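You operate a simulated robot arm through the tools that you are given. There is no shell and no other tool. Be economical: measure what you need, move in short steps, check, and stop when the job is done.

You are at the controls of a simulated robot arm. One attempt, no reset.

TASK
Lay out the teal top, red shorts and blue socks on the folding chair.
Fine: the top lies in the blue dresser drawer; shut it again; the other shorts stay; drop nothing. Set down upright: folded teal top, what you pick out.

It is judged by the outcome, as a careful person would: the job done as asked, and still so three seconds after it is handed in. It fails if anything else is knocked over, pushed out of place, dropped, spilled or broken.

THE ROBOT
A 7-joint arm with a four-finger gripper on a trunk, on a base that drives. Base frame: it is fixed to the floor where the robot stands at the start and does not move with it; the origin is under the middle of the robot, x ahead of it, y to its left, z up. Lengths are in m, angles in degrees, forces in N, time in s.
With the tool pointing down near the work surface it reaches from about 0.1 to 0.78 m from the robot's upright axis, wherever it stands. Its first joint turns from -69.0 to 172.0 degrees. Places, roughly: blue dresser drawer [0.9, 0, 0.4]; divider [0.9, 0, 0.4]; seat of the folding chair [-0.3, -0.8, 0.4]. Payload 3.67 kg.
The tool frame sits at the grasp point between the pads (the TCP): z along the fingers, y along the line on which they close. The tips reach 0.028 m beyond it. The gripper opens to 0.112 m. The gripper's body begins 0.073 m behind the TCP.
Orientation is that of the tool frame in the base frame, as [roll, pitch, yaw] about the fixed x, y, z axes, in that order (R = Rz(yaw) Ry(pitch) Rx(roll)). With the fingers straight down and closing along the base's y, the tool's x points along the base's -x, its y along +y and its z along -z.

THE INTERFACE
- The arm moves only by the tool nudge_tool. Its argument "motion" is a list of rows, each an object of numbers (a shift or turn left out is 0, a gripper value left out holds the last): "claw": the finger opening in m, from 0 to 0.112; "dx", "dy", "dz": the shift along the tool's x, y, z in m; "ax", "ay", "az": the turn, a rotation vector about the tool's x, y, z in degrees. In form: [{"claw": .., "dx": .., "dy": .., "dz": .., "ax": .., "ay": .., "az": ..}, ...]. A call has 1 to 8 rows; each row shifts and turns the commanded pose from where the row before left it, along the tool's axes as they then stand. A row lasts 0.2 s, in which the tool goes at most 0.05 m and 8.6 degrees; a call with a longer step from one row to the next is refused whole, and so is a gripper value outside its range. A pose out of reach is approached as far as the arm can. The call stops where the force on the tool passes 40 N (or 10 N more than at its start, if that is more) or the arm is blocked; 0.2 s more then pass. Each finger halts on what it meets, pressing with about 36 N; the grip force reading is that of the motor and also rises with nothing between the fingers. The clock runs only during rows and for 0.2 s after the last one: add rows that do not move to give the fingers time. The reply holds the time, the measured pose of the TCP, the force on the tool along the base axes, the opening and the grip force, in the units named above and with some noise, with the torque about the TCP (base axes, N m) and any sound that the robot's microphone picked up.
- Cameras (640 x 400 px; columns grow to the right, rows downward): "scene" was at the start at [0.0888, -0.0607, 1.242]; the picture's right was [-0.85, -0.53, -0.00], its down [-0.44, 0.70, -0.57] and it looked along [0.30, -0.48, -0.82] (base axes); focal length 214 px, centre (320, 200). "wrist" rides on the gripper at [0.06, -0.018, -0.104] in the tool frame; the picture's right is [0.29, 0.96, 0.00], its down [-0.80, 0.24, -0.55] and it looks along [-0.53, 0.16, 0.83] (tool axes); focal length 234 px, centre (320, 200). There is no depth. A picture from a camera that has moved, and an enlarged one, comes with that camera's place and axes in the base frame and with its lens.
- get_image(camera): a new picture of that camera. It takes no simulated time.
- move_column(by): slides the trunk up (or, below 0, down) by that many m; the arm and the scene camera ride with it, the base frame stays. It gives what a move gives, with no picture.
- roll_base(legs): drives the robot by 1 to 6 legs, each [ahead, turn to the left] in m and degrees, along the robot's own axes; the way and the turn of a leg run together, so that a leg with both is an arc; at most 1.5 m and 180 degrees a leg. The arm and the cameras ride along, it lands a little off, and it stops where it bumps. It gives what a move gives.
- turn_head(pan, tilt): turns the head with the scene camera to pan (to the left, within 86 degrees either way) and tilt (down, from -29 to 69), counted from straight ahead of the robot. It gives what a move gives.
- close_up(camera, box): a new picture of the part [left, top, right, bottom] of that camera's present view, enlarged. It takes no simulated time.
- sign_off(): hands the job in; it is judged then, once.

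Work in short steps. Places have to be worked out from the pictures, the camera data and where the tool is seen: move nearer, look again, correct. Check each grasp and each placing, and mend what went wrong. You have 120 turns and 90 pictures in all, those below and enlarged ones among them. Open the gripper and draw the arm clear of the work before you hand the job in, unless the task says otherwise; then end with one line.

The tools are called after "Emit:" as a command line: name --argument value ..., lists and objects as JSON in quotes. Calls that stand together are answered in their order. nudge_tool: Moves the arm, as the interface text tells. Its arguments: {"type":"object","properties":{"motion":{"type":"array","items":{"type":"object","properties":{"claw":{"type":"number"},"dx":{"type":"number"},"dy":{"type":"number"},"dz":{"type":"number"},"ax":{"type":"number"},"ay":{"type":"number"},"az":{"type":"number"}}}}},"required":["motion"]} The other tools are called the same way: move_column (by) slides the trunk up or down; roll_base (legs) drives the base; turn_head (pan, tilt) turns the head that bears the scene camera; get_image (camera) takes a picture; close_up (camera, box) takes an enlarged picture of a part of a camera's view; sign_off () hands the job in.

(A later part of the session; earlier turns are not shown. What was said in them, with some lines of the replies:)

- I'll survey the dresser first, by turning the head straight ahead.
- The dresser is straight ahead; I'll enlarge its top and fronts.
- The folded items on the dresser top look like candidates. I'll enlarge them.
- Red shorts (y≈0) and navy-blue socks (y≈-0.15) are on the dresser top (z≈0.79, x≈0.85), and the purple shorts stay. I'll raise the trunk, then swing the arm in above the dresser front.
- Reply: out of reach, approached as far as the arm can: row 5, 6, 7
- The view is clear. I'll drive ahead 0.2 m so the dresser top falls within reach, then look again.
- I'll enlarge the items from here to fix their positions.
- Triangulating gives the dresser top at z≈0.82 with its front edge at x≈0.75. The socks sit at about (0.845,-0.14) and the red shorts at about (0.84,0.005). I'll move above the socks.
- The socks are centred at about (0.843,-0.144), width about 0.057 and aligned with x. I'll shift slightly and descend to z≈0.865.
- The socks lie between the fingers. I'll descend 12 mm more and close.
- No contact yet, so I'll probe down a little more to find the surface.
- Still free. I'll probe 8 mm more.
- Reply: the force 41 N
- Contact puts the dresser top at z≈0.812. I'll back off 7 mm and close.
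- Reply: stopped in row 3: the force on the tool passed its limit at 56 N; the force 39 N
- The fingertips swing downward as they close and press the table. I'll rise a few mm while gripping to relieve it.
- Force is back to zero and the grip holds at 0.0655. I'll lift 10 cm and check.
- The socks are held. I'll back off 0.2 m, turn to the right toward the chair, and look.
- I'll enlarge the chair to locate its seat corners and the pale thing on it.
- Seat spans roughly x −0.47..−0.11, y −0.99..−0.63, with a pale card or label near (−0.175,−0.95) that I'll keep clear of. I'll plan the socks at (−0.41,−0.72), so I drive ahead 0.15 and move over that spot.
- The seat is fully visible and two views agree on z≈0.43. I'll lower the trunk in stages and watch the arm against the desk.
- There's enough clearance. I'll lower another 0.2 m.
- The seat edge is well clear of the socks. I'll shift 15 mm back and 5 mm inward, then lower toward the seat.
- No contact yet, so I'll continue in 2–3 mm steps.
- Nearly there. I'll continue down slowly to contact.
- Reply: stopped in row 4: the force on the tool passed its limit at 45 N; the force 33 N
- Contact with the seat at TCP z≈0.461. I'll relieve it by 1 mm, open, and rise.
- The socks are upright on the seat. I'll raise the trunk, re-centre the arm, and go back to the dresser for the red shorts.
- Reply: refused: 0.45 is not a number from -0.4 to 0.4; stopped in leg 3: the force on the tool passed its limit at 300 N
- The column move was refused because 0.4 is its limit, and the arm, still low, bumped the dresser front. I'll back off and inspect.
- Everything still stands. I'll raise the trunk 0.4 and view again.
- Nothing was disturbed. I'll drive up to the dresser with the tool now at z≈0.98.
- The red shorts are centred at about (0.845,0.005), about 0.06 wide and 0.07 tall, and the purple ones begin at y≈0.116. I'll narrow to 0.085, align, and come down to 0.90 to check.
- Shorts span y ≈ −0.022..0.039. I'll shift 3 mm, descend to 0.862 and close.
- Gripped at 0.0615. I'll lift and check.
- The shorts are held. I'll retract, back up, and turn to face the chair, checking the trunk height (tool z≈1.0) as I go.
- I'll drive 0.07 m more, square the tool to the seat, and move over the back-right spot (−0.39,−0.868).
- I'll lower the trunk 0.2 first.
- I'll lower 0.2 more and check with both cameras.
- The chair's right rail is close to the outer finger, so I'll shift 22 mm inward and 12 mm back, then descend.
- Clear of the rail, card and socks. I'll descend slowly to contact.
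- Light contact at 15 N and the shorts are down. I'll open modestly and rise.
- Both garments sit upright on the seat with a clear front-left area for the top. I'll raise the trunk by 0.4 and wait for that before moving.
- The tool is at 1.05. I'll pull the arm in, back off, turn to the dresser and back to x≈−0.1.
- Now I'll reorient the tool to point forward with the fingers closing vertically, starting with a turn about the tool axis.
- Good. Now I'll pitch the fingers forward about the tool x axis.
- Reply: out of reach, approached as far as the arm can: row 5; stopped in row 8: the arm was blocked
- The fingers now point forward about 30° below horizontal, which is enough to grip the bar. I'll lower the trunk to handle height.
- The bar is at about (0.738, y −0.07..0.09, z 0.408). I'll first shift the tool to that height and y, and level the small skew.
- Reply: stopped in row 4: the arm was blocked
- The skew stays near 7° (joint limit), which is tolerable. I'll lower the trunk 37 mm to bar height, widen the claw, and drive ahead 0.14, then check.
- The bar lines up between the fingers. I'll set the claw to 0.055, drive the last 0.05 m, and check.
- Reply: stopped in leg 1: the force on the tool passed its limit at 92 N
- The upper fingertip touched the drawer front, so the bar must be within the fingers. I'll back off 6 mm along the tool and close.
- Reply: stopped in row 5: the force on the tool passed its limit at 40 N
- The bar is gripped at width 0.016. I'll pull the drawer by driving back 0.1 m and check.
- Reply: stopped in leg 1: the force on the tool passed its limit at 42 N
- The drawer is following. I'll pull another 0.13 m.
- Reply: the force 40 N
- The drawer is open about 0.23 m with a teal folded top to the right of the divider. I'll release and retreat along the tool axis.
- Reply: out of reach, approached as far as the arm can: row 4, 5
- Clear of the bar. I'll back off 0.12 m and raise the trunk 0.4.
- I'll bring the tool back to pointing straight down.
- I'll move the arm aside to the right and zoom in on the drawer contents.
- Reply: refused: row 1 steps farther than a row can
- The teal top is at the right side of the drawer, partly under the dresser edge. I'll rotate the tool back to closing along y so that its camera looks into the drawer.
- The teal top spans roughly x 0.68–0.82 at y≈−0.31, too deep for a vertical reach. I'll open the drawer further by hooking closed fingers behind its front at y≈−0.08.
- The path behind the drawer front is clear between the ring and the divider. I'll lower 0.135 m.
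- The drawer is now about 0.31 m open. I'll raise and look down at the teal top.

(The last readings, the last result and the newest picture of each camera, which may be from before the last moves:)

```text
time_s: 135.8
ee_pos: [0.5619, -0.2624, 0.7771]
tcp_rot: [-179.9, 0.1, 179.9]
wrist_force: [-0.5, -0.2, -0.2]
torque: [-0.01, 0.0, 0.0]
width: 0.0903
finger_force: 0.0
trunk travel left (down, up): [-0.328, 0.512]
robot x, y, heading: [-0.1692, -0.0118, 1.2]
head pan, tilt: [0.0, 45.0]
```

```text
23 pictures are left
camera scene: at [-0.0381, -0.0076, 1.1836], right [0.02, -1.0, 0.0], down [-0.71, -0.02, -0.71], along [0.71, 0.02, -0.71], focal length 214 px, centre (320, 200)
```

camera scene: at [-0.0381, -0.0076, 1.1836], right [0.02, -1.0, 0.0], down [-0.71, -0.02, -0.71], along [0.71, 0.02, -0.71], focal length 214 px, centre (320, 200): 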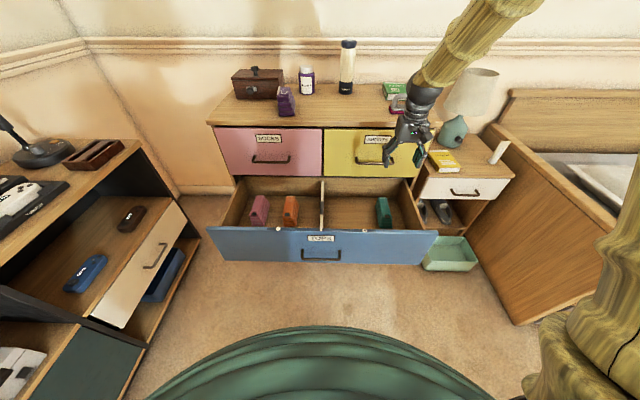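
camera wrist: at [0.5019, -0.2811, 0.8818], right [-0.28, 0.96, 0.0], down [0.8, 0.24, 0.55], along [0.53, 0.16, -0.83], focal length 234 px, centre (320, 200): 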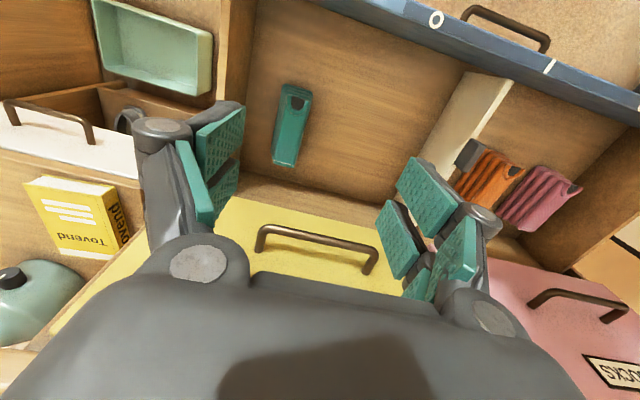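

I'll enlarge the teal top in both views to fix it precisely.

Emit:
close_up --camera "wrist" --box '[220, 50, 380, 200]'

Emit:
close_up --camera "scene" --box '[320, 150, 450, 270]'

```text
2.67 times, centred on (300, 125) of wrist
camera zoom: at [0.5019, -0.2811, 0.8818], right [-0.28, 0.96, 0.0], down [0.8, 0.24, 0.55], along [0.53, 0.16, -0.83], focal length 624 px, centre (373, 400)
```

zoom: 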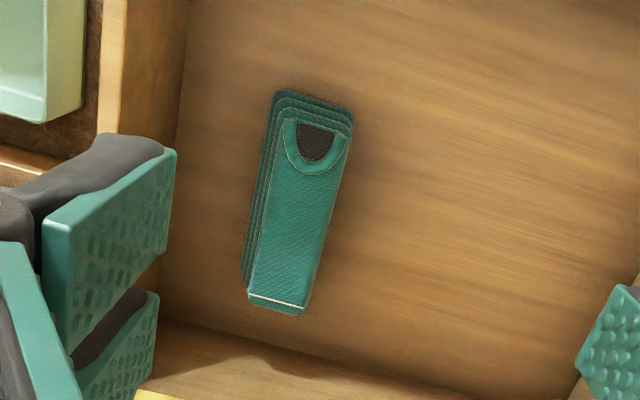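

```text
3.33 times, centred on (385, 210) of scene
camera zoom: at [-0.0381, -0.0076, 1.1836], right [0.02, -1.0, 0.0], down [-0.71, -0.02, -0.71], along [0.71, 0.02, -0.71], focal length 715 px, centre (103, 167)
```

zoom: 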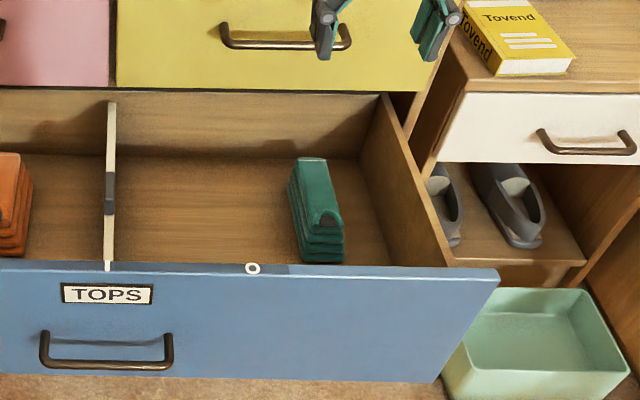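

The teal top spans about x 0.57–0.715, y≈−0.30, z 0.39–0.46. I'll retract slightly, drive ahead 0.14, and stay at z≈0.78 above the drawer to check.

Emit:
nudge_tool --motion '[{"dx": 0.04, "dy": -0.018}, {"dx": 0.035, "dy": -0.018}]'

Emit:
roll_base --legs '[[0.14, 0]]'

Emit:
move_column --by -0.15

Emit:
get_image --camera "wrist"

Emit:
get_image --camera "scene"

```text
time_s: 136.4
ee_pos: [0.4884, -0.2987, 0.7808]
tcp_rot: [-179.9, 0.0, 179.8]
wrist_force: [0.0, -1.2, -1.0]
torque: [0.0, 0.0, 0.01]
width: 0.0901
finger_force: 0.1
trunk travel left (down, up): [-0.328, 0.512]
robot x, y, heading: [-0.1713, -0.0128, 1.5]
head pan, tilt: [0.0, 45.0]
```

```text
time_s: 137.7
ee_pos: [0.6299, -0.2945, 0.7788]
tcp_rot: [-179.8, -0.1, 179.8]
wrist_force: [0.0, -0.3, -0.6]
torque: [0.01, 0.0, 0.02]
width: 0.0902
finger_force: 0.0
trunk travel left (down, up): [-0.328, 0.512]
robot x, y, heading: [-0.0323, -0.0049, 1.1]
head pan, tilt: [0.0, 45.0]
```

```text
time_s: 139.5
ee_pos: [0.6294, -0.2949, 0.6308]
tcp_rot: [-179.8, -0.1, 179.9]
wrist_force: [-0.1, -0.1, -0.2]
torque: [-0.03, 0.04, 0.01]
width: 0.0898
finger_force: 0.0
trunk travel left (down, up): [-0.178, 0.662]
robot x, y, heading: [-0.025, -0.0048, 1.4]
head pan, tilt: [0.0, 45.0]
```

```text
20 pictures are left
camera wrist: at [0.5689, -0.3115, 0.7334], right [-0.28, 0.96, 0.0], down [0.8, 0.24, 0.55], along [0.53, 0.16, -0.83], focal length 234 px, centre (320, 200)
```

wrist: 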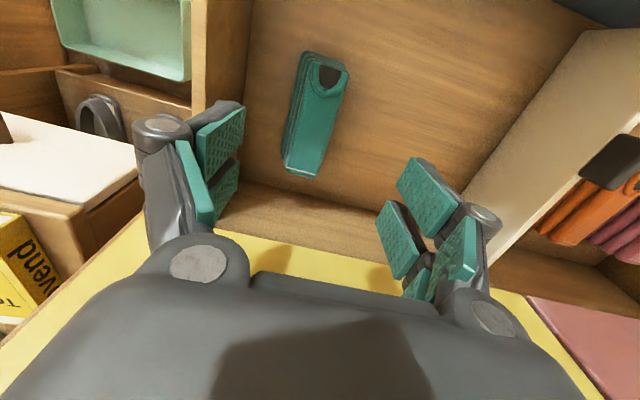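

```text
19 pictures are left
camera scene: at [0.1023, -0.0033, 1.0338], right [0.02, -1.0, 0.0], down [-0.71, -0.02, -0.71], along [0.71, 0.02, -0.71], focal length 214 px, centre (320, 200)
```

scene: 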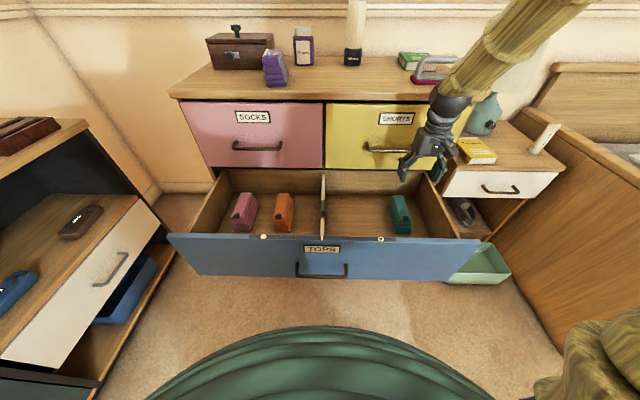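

All estimates agree: centre about (0.64,−0.296), width 0.052. I'll narrow the claw to 0.078 to clear the drawer wall and lower 0.15.

Emit:
nudge_tool --motion '[{"dx": -0.008, "dy": -0.001, "claw": 0.078}, {}]'

Emit:
move_column --by -0.15

Emit:
get_image --camera "wrist"

Emit:
close_up --camera "scene" --box '[340, 60, 500, 250]'

```text
time_s: 140.1
ee_pos: [0.635, -0.2952, 0.6304]
tcp_rot: [-179.8, -0.1, 179.8]
wrist_force: [-0.7, -0.4, 0.7]
torque: [0.01, 0.01, -0.03]
width: 0.0778
finger_force: 0.0
trunk travel left (down, up): [-0.178, 0.662]
robot x, y, heading: [-0.0284, -0.0112, 1.3]
head pan, tilt: [0.0, 45.0]
```

```text
time_s: 141.8
ee_pos: [0.6359, -0.2954, 0.4787]
tcp_rot: [-179.8, 0.0, 179.8]
wrist_force: [-0.1, 0.0, 0.2]
torque: [-0.01, 0.03, -0.03]
width: 0.0779
finger_force: 0.1
trunk travel left (down, up): [-0.028, 0.812]
robot x, y, heading: [-0.0339, -0.0053, 1.3]
head pan, tilt: [0.0, 45.0]
```

```text
18 pictures are left
camera wrist: at [0.5768, -0.3123, 0.583], right [-0.28, 0.96, 0.0], down [0.8, 0.24, 0.55], along [0.53, 0.16, -0.83], focal length 234 px, centre (320, 200)
```

wrist: 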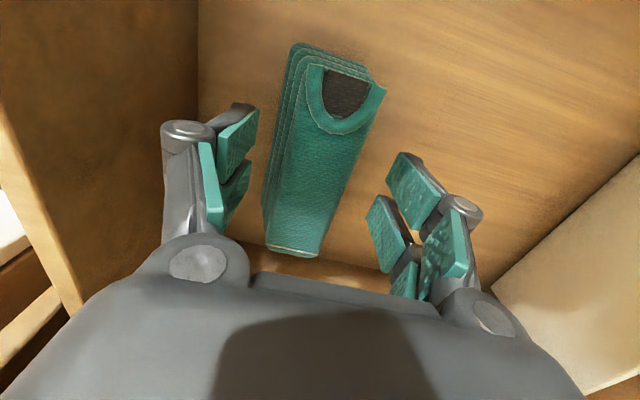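

```text
2.11 times, centred on (420, 155) of scene
camera zoom: at [0.1024, -0.0033, 0.8838], right [0.02, -1.0, 0.0], down [-0.71, -0.02, -0.71], along [0.71, 0.02, -0.71], focal length 452 px, centre (110, 295)
```

zoom: 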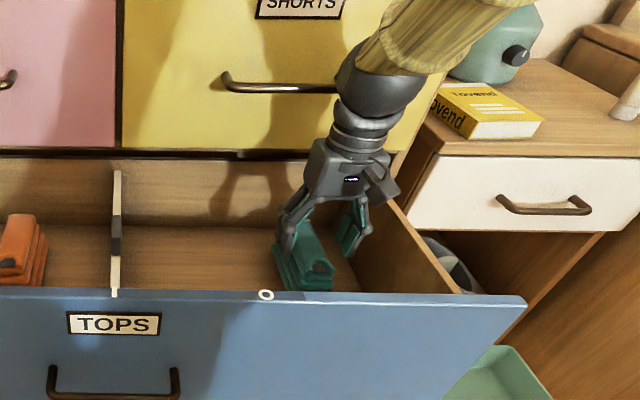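

Well aligned. I'll descend in small steps to z≈0.445, watching force.

Emit:
nudge_tool --motion '[{"dz": 0.012}, {"dz": 0.01}, {"dz": 0.006}, {"dz": 0.005}]'

Emit:
get_image --camera "wrist"

```text
time_s: 142.8
ee_pos: [0.6364, -0.2949, 0.4475]
tcp_rot: [-179.9, 0.0, 179.8]
wrist_force: [0.2, -0.1, -0.1]
torque: [-0.02, -0.03, -0.01]
width: 0.0782
finger_force: 0.0
trunk travel left (down, up): [-0.028, 0.812]
robot x, y, heading: [-0.0293, -0.0053, 1.4]
head pan, tilt: [0.0, 45.0]
```

```text
16 pictures are left
camera wrist: at [0.577, -0.3122, 0.5501], right [-0.28, 0.96, 0.0], down [0.8, 0.24, 0.55], along [0.53, 0.16, -0.83], focal length 234 px, centre (320, 200)
```

wrist: 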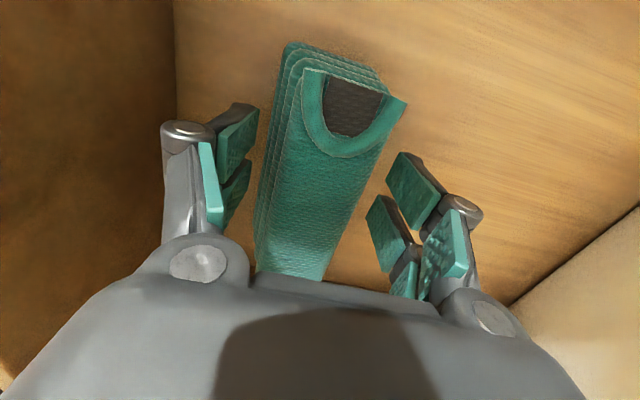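

I'll descend 4 mm more and close.

Emit:
nudge_tool --motion '[{"dz": 0.004}, {"claw": 0.05}, {"claw": 0.03}, {"claw": 0.03}, {"claw": 0.03}]'

Emit:
get_image --camera "wrist"

```text
time_s: 144.0
ee_pos: [0.6368, -0.2942, 0.4413]
tcp_rot: [-179.9, 0.0, 179.8]
wrist_force: [1.0, -2.0, 2.9]
torque: [0.05, -0.13, -0.08]
width: 0.0617
finger_force: 35.9
trunk travel left (down, up): [-0.028, 0.812]
robot x, y, heading: [-0.03, -0.008, 1.1]
head pan, tilt: [0.0, 45.0]
```

```text
15 pictures are left
camera wrist: at [0.5766, -0.3121, 0.546], right [-0.28, 0.96, 0.0], down [0.8, 0.24, 0.55], along [0.53, 0.16, -0.83], focal length 234 px, centre (320, 200)
```

wrist: 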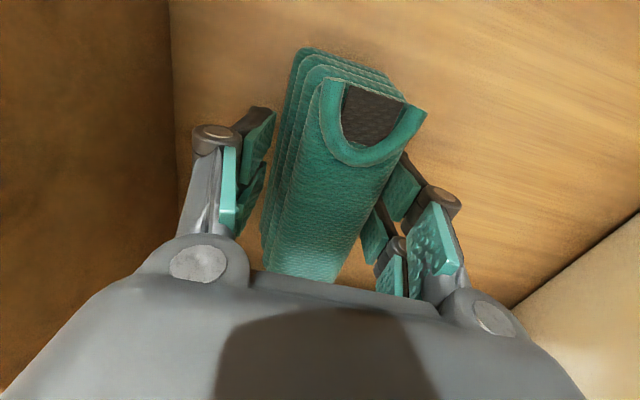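

Gripped at 0.0617. I'll lift straight up 0.12 and check.

Emit:
nudge_tool --motion '[{"dz": -0.02}, {"dz": -0.04}, {"dz": -0.04}, {"dz": -0.03}]'

Emit:
get_image --camera "scene"

```text
time_s: 145.0
ee_pos: [0.6354, -0.2949, 0.5731]
tcp_rot: [-179.9, 0.0, 179.7]
wrist_force: [-0.5, -0.7, -2.4]
torque: [-0.04, 0.02, 0.02]
width: 0.0615
finger_force: 36.1
trunk travel left (down, up): [-0.028, 0.812]
robot x, y, heading: [-0.0356, -0.0067, 1.3]
head pan, tilt: [0.0, 45.0]
```

```text
14 pictures are left
camera scene: at [0.1026, -0.0033, 0.8837], right [0.02, -1.0, 0.0], down [-0.71, -0.02, -0.71], along [0.71, 0.02, -0.71], focal length 214 px, centre (320, 200)
```

scene: 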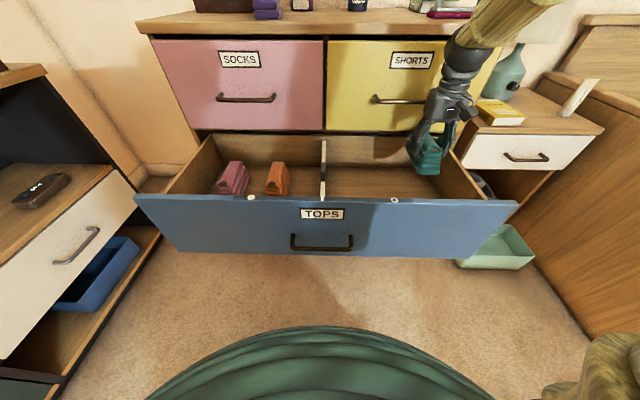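

The teal top is free. I'll move back from the yellow handle, then raise the trunk 0.4.

Emit:
nudge_tool --motion '[{"dx": 0.03, "dz": -0.02}, {"dx": 0.03}]'

Emit:
move_column --by 0.4

```text
time_s: 145.6
ee_pos: [0.5761, -0.2937, 0.5928]
tcp_rot: [-179.8, 0.1, 179.8]
wrist_force: [0.3, -0.7, -2.5]
torque: [-0.03, 0.05, -0.01]
width: 0.0617
finger_force: 35.4
trunk travel left (down, up): [-0.028, 0.812]
robot x, y, heading: [-0.031, -0.009, 1.2]
head pan, tilt: [0.0, 45.0]
```

```text
time_s: 149.4
ee_pos: [0.5775, -0.2941, 0.9934]
tcp_rot: [-179.8, 0.1, 179.8]
wrist_force: [0.4, -0.1, -1.6]
torque: [0.01, 0.02, 0.02]
width: 0.0617
finger_force: 36.3
trunk travel left (down, up): [-0.428, 0.412]
robot x, y, heading: [-0.03, -0.0094, 1.4]
head pan, tilt: [0.0, 45.0]
```

Now I'll back off, turn to the chair, and approach.

Emit:
roll_base --legs '[[-0.05, 0], [0, -92], [0.12, 0]]'

Emit:
nudge_tool --motion '[{"dy": 0.045}, {"dy": 0.045}, {"dy": 0.045}]'

Emit:
get_image --camera "scene"

```text
time_s: 155.1
ee_pos: [-0.37, -0.7335, 0.992]
tcp_rot: [-179.8, -0.2, 89.3]
wrist_force: [0.6, -0.2, -1.8]
torque: [0.05, -0.01, 0.0]
width: 0.0616
finger_force: 36.4
trunk travel left (down, up): [-0.428, 0.412]
robot x, y, heading: [-0.0778, -0.1305, -89.5]
head pan, tilt: [0.0, 45.0]
```

```text
time_s: 155.8
ee_pos: [-0.2366, -0.7335, 0.9929]
tcp_rot: [-179.9, 0.0, 89.2]
wrist_force: [0.7, 0.9, -1.1]
torque: [0.05, -0.01, -0.02]
width: 0.0615
finger_force: 36.1
trunk travel left (down, up): [-0.428, 0.412]
robot x, y, heading: [-0.0765, -0.1282, -89.4]
head pan, tilt: [0.0, 45.0]
```

```text
13 pictures are left
camera scene: at [-0.075, -0.2603, 1.2838], right [-1.0, -0.01, 0.0], down [-0.01, 0.71, -0.71], along [0.01, -0.71, -0.71], focal length 214 px, centre (320, 200)
```

scene: 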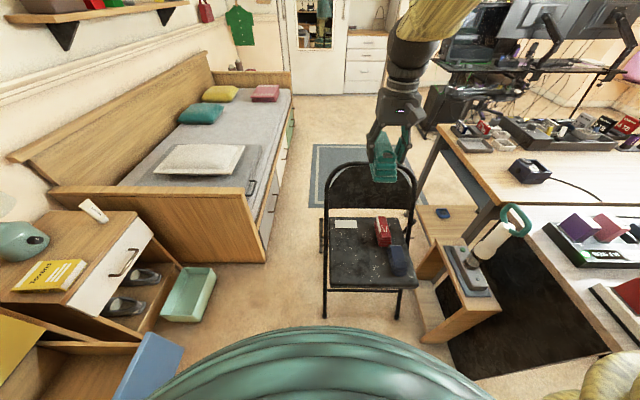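

Positioned above the front-left of the seat. I'll lower the trunk 0.4.

Emit:
move_column --by -0.4

Emit:
nudge_tool --motion '[{"dx": -0.007, "dy": 0.004, "dz": 0.03}, {"dz": 0.04}]'

Emit:
get_image --camera "wrist"

Emit:
close_up --camera "scene" --box '[300, 130, 460, 280]'

```text
time_s: 159.7
ee_pos: [-0.2368, -0.7355, 0.5916]
tcp_rot: [-179.8, 0.0, 89.3]
wrist_force: [0.1, 0.2, -1.6]
torque: [-0.01, -0.01, -0.03]
width: 0.0619
finger_force: 35.8
trunk travel left (down, up): [-0.028, 0.812]
robot x, y, heading: [-0.078, -0.129, -89.1]
head pan, tilt: [0.0, 45.0]
```

```text
time_s: 160.3
ee_pos: [-0.2314, -0.7421, 0.5209]
tcp_rot: [-179.8, -0.1, 89.3]
wrist_force: [0.3, -0.7, -0.4]
torque: [-0.03, -0.01, 0.0]
width: 0.0617
finger_force: 35.5
trunk travel left (down, up): [-0.028, 0.812]
robot x, y, heading: [-0.0756, -0.1311, -89.4]
head pan, tilt: [0.0, 45.0]
```

```text
12 pictures are left
camera wrist: at [-0.2475, -0.682, 0.6255], right [0.96, 0.27, 0.0], down [0.23, -0.8, 0.55], along [0.15, -0.53, -0.83], focal length 234 px, centre (320, 200)
```

wrist: 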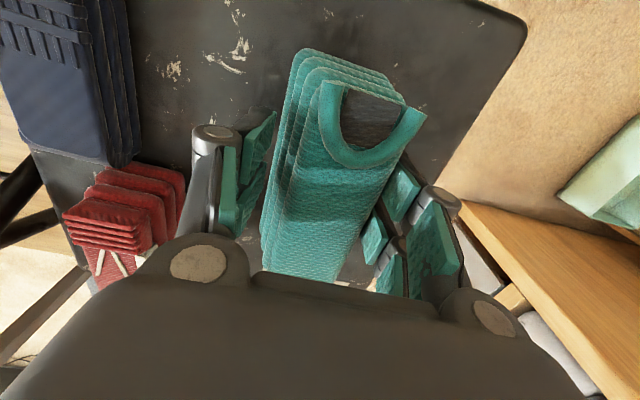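

```text
2.67 times, centred on (380, 205) of scene
camera zoom: at [-0.076, -0.2599, 0.8838], right [-1.0, -0.01, 0.0], down [-0.01, 0.71, -0.71], along [0.01, -0.71, -0.71], focal length 572 px, centre (160, 187)
```

zoom: 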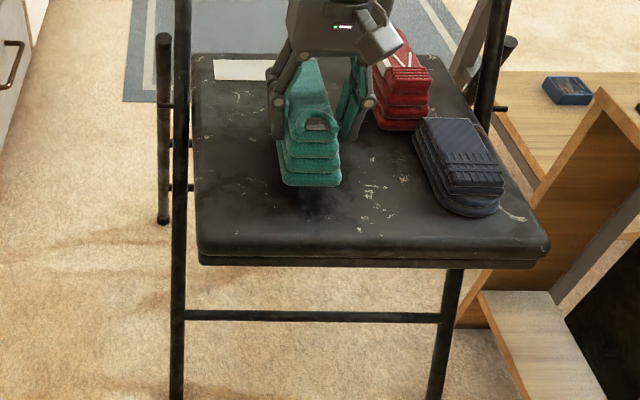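

Clear of the other items and the card. I'll lower to near contact.

Emit:
nudge_tool --motion '[{"dz": 0.03}, {"dz": 0.012}, {"dz": 0.003}, {"dz": 0.003}, {"dz": 0.003}]'

```text
time_s: 160.9
ee_pos: [-0.231, -0.7449, 0.4844]
tcp_rot: [-179.9, 0.5, 89.3]
wrist_force: [2.0, 6.8, 21.2]
torque: [0.81, -0.01, 0.08]
width: 0.0616
finger_force: 29.4
trunk travel left (down, up): [-0.028, 0.812]
robot x, y, heading: [-0.0764, -0.1283, -89.4]
head pan, tilt: [0.0, 45.0]
stopped in row 3: the force on the tool passed its limit at 74 N (the readings are from after the stop); the commanded pose is now the measured one
```

Contact came a bit higher than expected, so I'll check the view before releasing.

Emit:
close_up --camera "scene" --box '[320, 140, 440, 240]'

```text
4.00 times, centred on (380, 190) of scene
camera zoom: at [-0.0757, -0.2591, 0.8838], right [-1.0, -0.01, 0.0], down [-0.01, 0.71, -0.71], along [0.01, -0.71, -0.71], focal length 858 px, centre (80, 240)
```

zoom: 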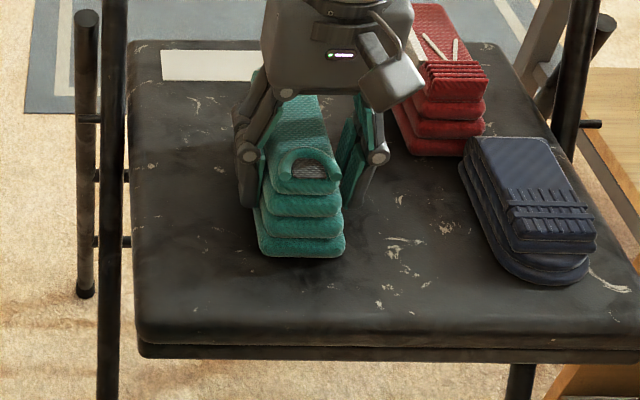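

It is sitting on the seat. I'll release and rise.

Emit:
nudge_tool --motion '[{"claw": 0.075}, {"claw": 0.085}, {}, {"dz": -0.03}, {"dz": -0.05}, {"dz": -0.05}, {"dz": -0.05}]'

Emit:
close_up --camera "scene" --box '[300, 130, 460, 280]'

```text
time_s: 162.5
ee_pos: [-0.2288, -0.7452, 0.6659]
tcp_rot: [-179.9, 0.3, 89.2]
wrist_force: [0.1, 0.0, 0.1]
torque: [0.05, 0.03, 0.0]
width: 0.0852
finger_force: 0.0
trunk travel left (down, up): [-0.028, 0.812]
robot x, y, heading: [-0.0746, -0.1286, -89.4]
head pan, tilt: [0.0, 45.0]
```

```text
2.67 times, centred on (380, 205) of scene
camera zoom: at [-0.0762, -0.2602, 0.8836], right [-1.0, -0.01, 0.0], down [-0.01, 0.71, -0.71], along [0.01, -0.71, -0.71], focal length 572 px, centre (160, 187)
```

zoom: 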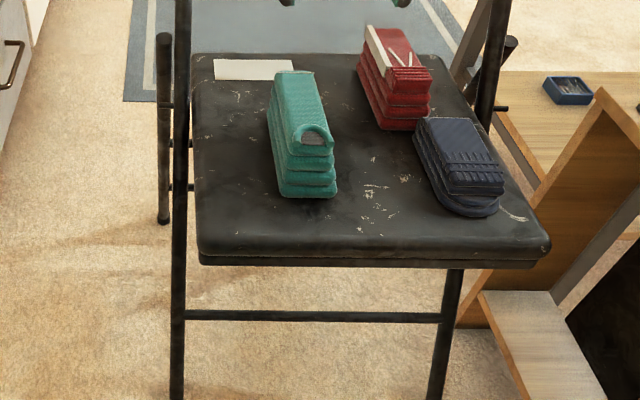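

All three garments are upright on the chair. Now I'll shut the drawer, raising the trunk first.

Emit:
move_column --by 0.4

Emit:
roll_base --legs '[[-0.12, 0], [0, 89.4], [-0.22, 0]]'

Emit:
nudge_tool --motion '[{"claw": 0.0, "ay": -8}, {"ay": -8}, {"ay": -8}, {"ay": -8}, {"ay": -8}, {"ay": -5}]'

```text
time_s: 166.3
ee_pos: [-0.2287, -0.7448, 1.0656]
tcp_rot: [-179.9, 0.3, 89.2]
wrist_force: [0.6, -0.2, 0.7]
torque: [0.03, 0.05, 0.01]
width: 0.0847
finger_force: 0.0
trunk travel left (down, up): [-0.428, 0.412]
robot x, y, heading: [-0.0766, -0.1303, -89.2]
head pan, tilt: [0.0, 45.0]
```

```text
time_s: 172.7
ee_pos: [0.3102, -0.1705, 1.0666]
tcp_rot: [-179.8, 0.4, 178.2]
wrist_force: [-0.1, 0.2, 0.5]
torque: [0.01, -0.04, 0.0]
width: 0.0849
finger_force: 0.0
trunk travel left (down, up): [-0.428, 0.412]
robot x, y, heading: [-0.3024, -0.008, -0.3]
head pan, tilt: [0.0, 45.0]
```

```text
time_s: 174.1
ee_pos: [0.3112, -0.1696, 1.0654]
tcp_rot: [-179.8, 45.4, 178.2]
wrist_force: [-0.1, -0.2, 0.1]
torque: [0.0, 0.01, 0.02]
width: 0.0
finger_force: 35.9
trunk travel left (down, up): [-0.428, 0.412]
robot x, y, heading: [-0.3009, -0.0079, -0.4]
head pan, tilt: [0.0, 45.0]
```

The fist points forward-down at 45°. I'll lower the trunk 0.4 well in front of the drawer, then descend by nudges.

Emit:
move_column --by -0.4

Emit:
nudge_tool --motion '[{"dx": 0.03, "dz": 0.03, "dy": 0.01}, {"dx": 0.03, "dz": 0.03, "dy": 0.01}, {"dx": 0.03, "dz": 0.03, "dy": 0.01}, {"dx": 0.03, "dz": 0.03, "dy": 0.01}, {"dx": 0.03, "dz": 0.03}]'

Emit:
get_image --camera "scene"

```text
time_s: 177.9
ee_pos: [0.311, -0.1709, 0.6645]
tcp_rot: [-179.7, 45.3, 178.4]
wrist_force: [-0.3, 1.1, -0.1]
torque: [0.02, -0.02, -0.04]
width: 0.0
finger_force: 35.9
trunk travel left (down, up): [-0.028, 0.812]
robot x, y, heading: [-0.3019, -0.0069, -0.1]
head pan, tilt: [0.0, 45.0]
```

```text
time_s: 179.1
ee_pos: [0.3153, -0.1325, 0.4524]
tcp_rot: [-179.9, 45.3, 178.2]
wrist_force: [-0.5, 0.2, 1.3]
torque: [-0.01, 0.04, 0.0]
width: 0.0003
finger_force: 35.7
trunk travel left (down, up): [-0.028, 0.812]
robot x, y, heading: [-0.3019, -0.0045, -0.2]
head pan, tilt: [0.0, 45.0]
```

```text
8 pictures are left
camera scene: at [-0.1693, -0.0079, 0.8839], right [-0.01, -1.0, 0.0], down [-0.71, 0.0, -0.71], along [0.71, 0.0, -0.71], focal length 214 px, centre (320, 200)
```

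scene: 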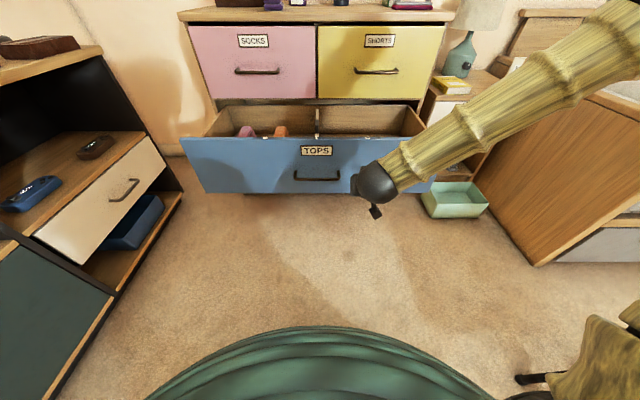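

The fist is in front of the drawer's right half. I'll drive ahead 0.2 m to push it partway, then finish with the arm so that the elbow stays away from the lamp.

Emit:
roll_base --legs '[[0.2, 0]]'

Emit:
get_image --camera "scene"

```text
time_s: 180.7
ee_pos: [0.5163, -0.1327, 0.4505]
tcp_rot: [-179.8, 45.3, 178.4]
wrist_force: [0.0, 0.1, -0.7]
torque: [0.0, -0.01, 0.0]
width: 0.0001
finger_force: 35.6
trunk travel left (down, up): [-0.028, 0.812]
robot x, y, heading: [-0.0984, -0.0074, -0.2]
head pan, tilt: [0.0, 45.0]
```

```text
7 pictures are left
camera scene: at [0.032, -0.0089, 0.8837], right [0.0, -1.0, 0.0], down [-0.71, 0.0, -0.71], along [0.71, 0.0, -0.71], focal length 214 px, centre (320, 200)
```

scene: 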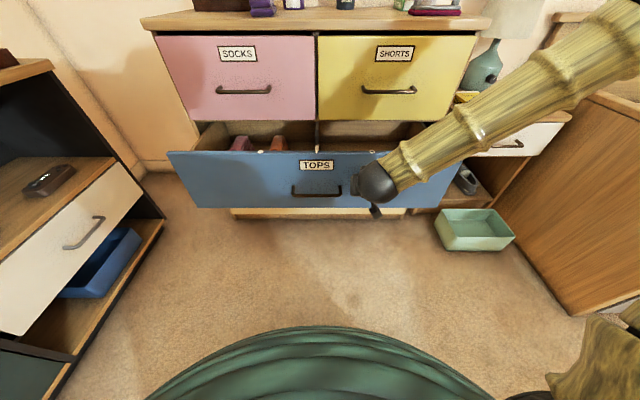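

The drawer is closing smoothly. I'll continue with arm extension.

Emit:
nudge_tool --motion '[{"dx": -0.014, "dz": 0.014}, {"dx": -0.018, "dz": 0.018}, {"dx": -0.018, "dz": 0.018}, {"dx": -0.018, "dz": 0.018}, {"dx": -0.018, "dz": 0.018}]'

Emit:
get_image --camera "scene"

```text
time_s: 181.9
ee_pos: [0.6368, -0.1374, 0.4519]
tcp_rot: [-179.8, 45.4, 178.3]
wrist_force: [-0.8, -0.2, 0.1]
torque: [-0.01, 0.0, -0.01]
width: 0.0
finger_force: 35.7
trunk travel left (down, up): [-0.028, 0.812]
robot x, y, heading: [-0.0958, -0.0119, -0.0]
head pan, tilt: [0.0, 45.0]
```

```text
6 pictures are left
camera scene: at [0.0319, -0.009, 0.8837], right [0.0, -1.0, 0.0], down [-0.71, 0.0, -0.71], along [0.71, 0.0, -0.71], focal length 214 px, centre (320, 200)
```

scene: 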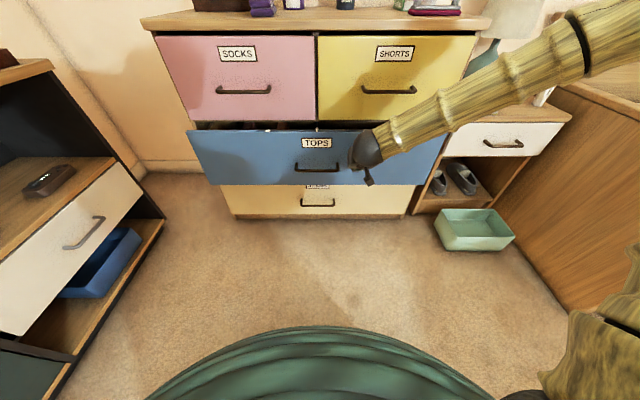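

About 8 cm remain, and the elbow still seems clear of the nightstand and lamp. I'll continue.

Emit:
nudge_tool --motion '[{"dx": -0.014, "dz": 0.014}, {"dx": -0.014, "dz": 0.014}, {"dx": -0.01, "dz": 0.01}, {"dx": -0.007, "dz": 0.007}, {"dx": -0.005, "dz": 0.005}]'

Emit:
get_image --camera "scene"

```text
time_s: 183.1
ee_pos: [0.7044, -0.1398, 0.4519]
tcp_rot: [-179.9, 45.2, 178.4]
wrist_force: [-11.1, 0.6, 5.5]
torque: [0.05, -0.19, 0.07]
width: 0.0
finger_force: 36.2
trunk travel left (down, up): [-0.028, 0.812]
robot x, y, heading: [-0.0993, -0.011, -0.5]
head pan, tilt: [0.0, 45.0]
stopped in row 5: the force on the tool passed its limit at 47 N (the readings are from after the stop); the commanded pose is now the measured one
```

```text
5 pictures are left
camera scene: at [0.0311, -0.009, 0.8839], right [-0.01, -1.0, 0.0], down [-0.71, 0.0, -0.71], along [0.71, 0.0, -0.71], focal length 214 px, centre (320, 200)
```

scene: 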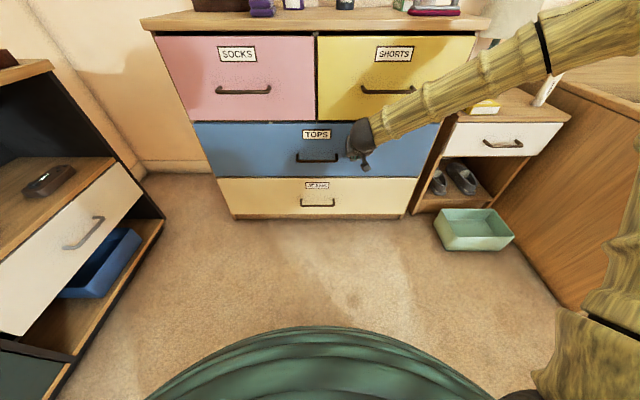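

The drawer meets its stop and looks flush. I'll retract the arm, back off, and inspect.

Emit:
nudge_tool --motion '[{"dx": 0.014, "dz": -0.014}, {"dx": 0.028, "dz": -0.028}, {"dx": 0.028, "dz": -0.028}, {"dx": 0.028, "dz": -0.028}]'

Emit:
roll_base --legs '[[-0.25, 0]]'

Emit:
move_column --by 0.3

Emit:
nudge_tool --motion '[{"claw": 0.05}, {"claw": 0.1}, {}]'

Emit:
turn_head --pan 0 --tilt 35

Emit:
close_up --camera "scene" --box '[160, 90, 560, 340]'

```text
time_s: 184.1
ee_pos: [0.567, -0.1353, 0.4497]
tcp_rot: [-180.0, 45.1, 178.4]
wrist_force: [0.9, 0.0, -0.4]
torque: [-0.03, 0.03, -0.02]
width: 0.0
finger_force: 35.6
trunk travel left (down, up): [-0.028, 0.812]
robot x, y, heading: [-0.098, -0.0085, -0.2]
head pan, tilt: [0.0, 45.0]
```

```text
time_s: 185.9
ee_pos: [0.3208, -0.1346, 0.4493]
tcp_rot: [-179.8, 45.1, 178.4]
wrist_force: [0.0, 1.0, -0.3]
torque: [0.01, -0.01, 0.0]
width: 0.0001
finger_force: 35.6
trunk travel left (down, up): [-0.028, 0.812]
robot x, y, heading: [-0.3434, -0.0096, -0.4]
head pan, tilt: [0.0, 45.0]
```

```text
time_s: 188.9
ee_pos: [0.3213, -0.1342, 0.75]
tcp_rot: [-179.9, 45.1, 178.3]
wrist_force: [-0.6, 0.1, -0.3]
torque: [-0.02, 0.01, 0.01]
width: 0.0
finger_force: 35.7
trunk travel left (down, up): [-0.328, 0.512]
robot x, y, heading: [-0.3461, -0.0095, -0.3]
head pan, tilt: [0.0, 45.0]
```

```text
time_s: 189.7
ee_pos: [0.3206, -0.1335, 0.7512]
tcp_rot: [-179.9, 45.1, 178.4]
wrist_force: [-0.5, -1.1, -0.2]
torque: [0.0, 0.03, -0.01]
width: 0.0999
finger_force: 0.1
trunk travel left (down, up): [-0.328, 0.512]
robot x, y, heading: [-0.3446, -0.0078, -0.5]
head pan, tilt: [0.0, 45.0]
```

```text
time_s: 190.4
ee_pos: [0.3205, -0.1333, 0.7508]
tcp_rot: [-179.8, 45.1, 178.3]
wrist_force: [0.0, 0.4, -0.3]
torque: [-0.02, 0.01, 0.0]
width: 0.1
finger_force: 0.1
trunk travel left (down, up): [-0.328, 0.512]
robot x, y, heading: [-0.3522, -0.0095, -0.1]
head pan, tilt: [0.0, 35.0]
```

```text
1.60 times, centred on (360, 215) of scene
camera zoom: at [-0.208, -0.0079, 1.1985], right [-0.01, -1.0, 0.0], down [-0.57, 0.0, -0.82], along [0.82, 0.0, -0.57], focal length 343 px, centre (256, 176)
```

zoom: 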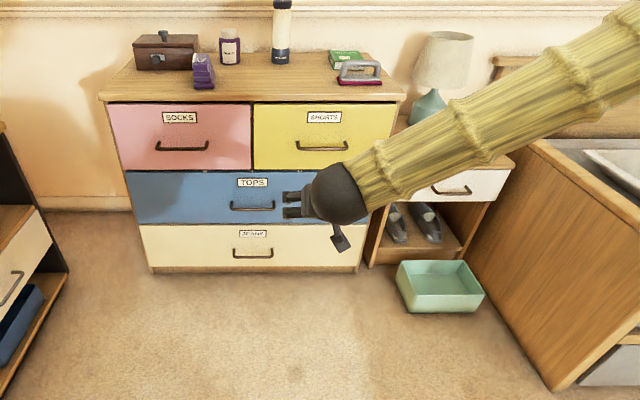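

The drawer is flush and everything on top is in place. One last check of the chair.

Emit:
turn_head --pan -80 --tilt 40

Emit:
get_image --camera "scene"

```text
time_s: 192.0
ee_pos: [0.3215, -0.135, 0.751]
tcp_rot: [-179.9, 45.0, 178.4]
wrist_force: [0.3, -0.1, -0.5]
torque: [0.0, 0.01, 0.0]
width: 0.0999
finger_force: 0.2
trunk travel left (down, up): [-0.328, 0.512]
robot x, y, heading: [-0.3414, -0.0044, -0.5]
head pan, tilt: [-80.0, 40.0]
```

```text
3 pictures are left
camera scene: at [-0.2817, -0.0912, 1.191], right [-0.99, -0.17, 0.0], down [-0.11, 0.63, -0.77], along [0.13, -0.75, -0.64], focal length 214 px, centre (320, 200)
```

scene: 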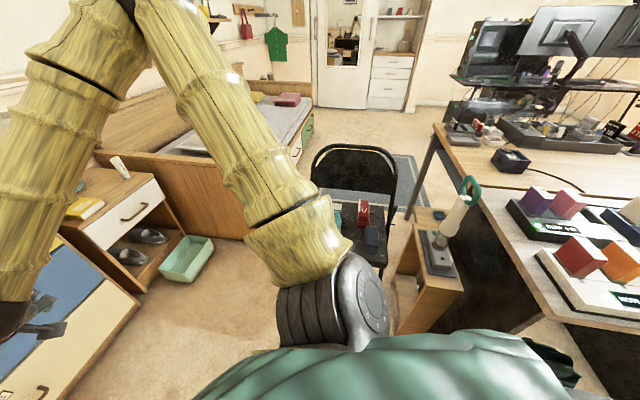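

The three garments are still upright on the chair, the drawer is shut, the gripper is open and the arm is clear, so I'm handing in.

Emit:
sign_off

```text
The job is handed in.
```

The teal top, red shorts and blue socks are laid out upright on the folding chair, and the blue drawer is shut. The purple shorts are still on the dresser. The arm bumped the dresser front once while still low, but nothing moved or fell.
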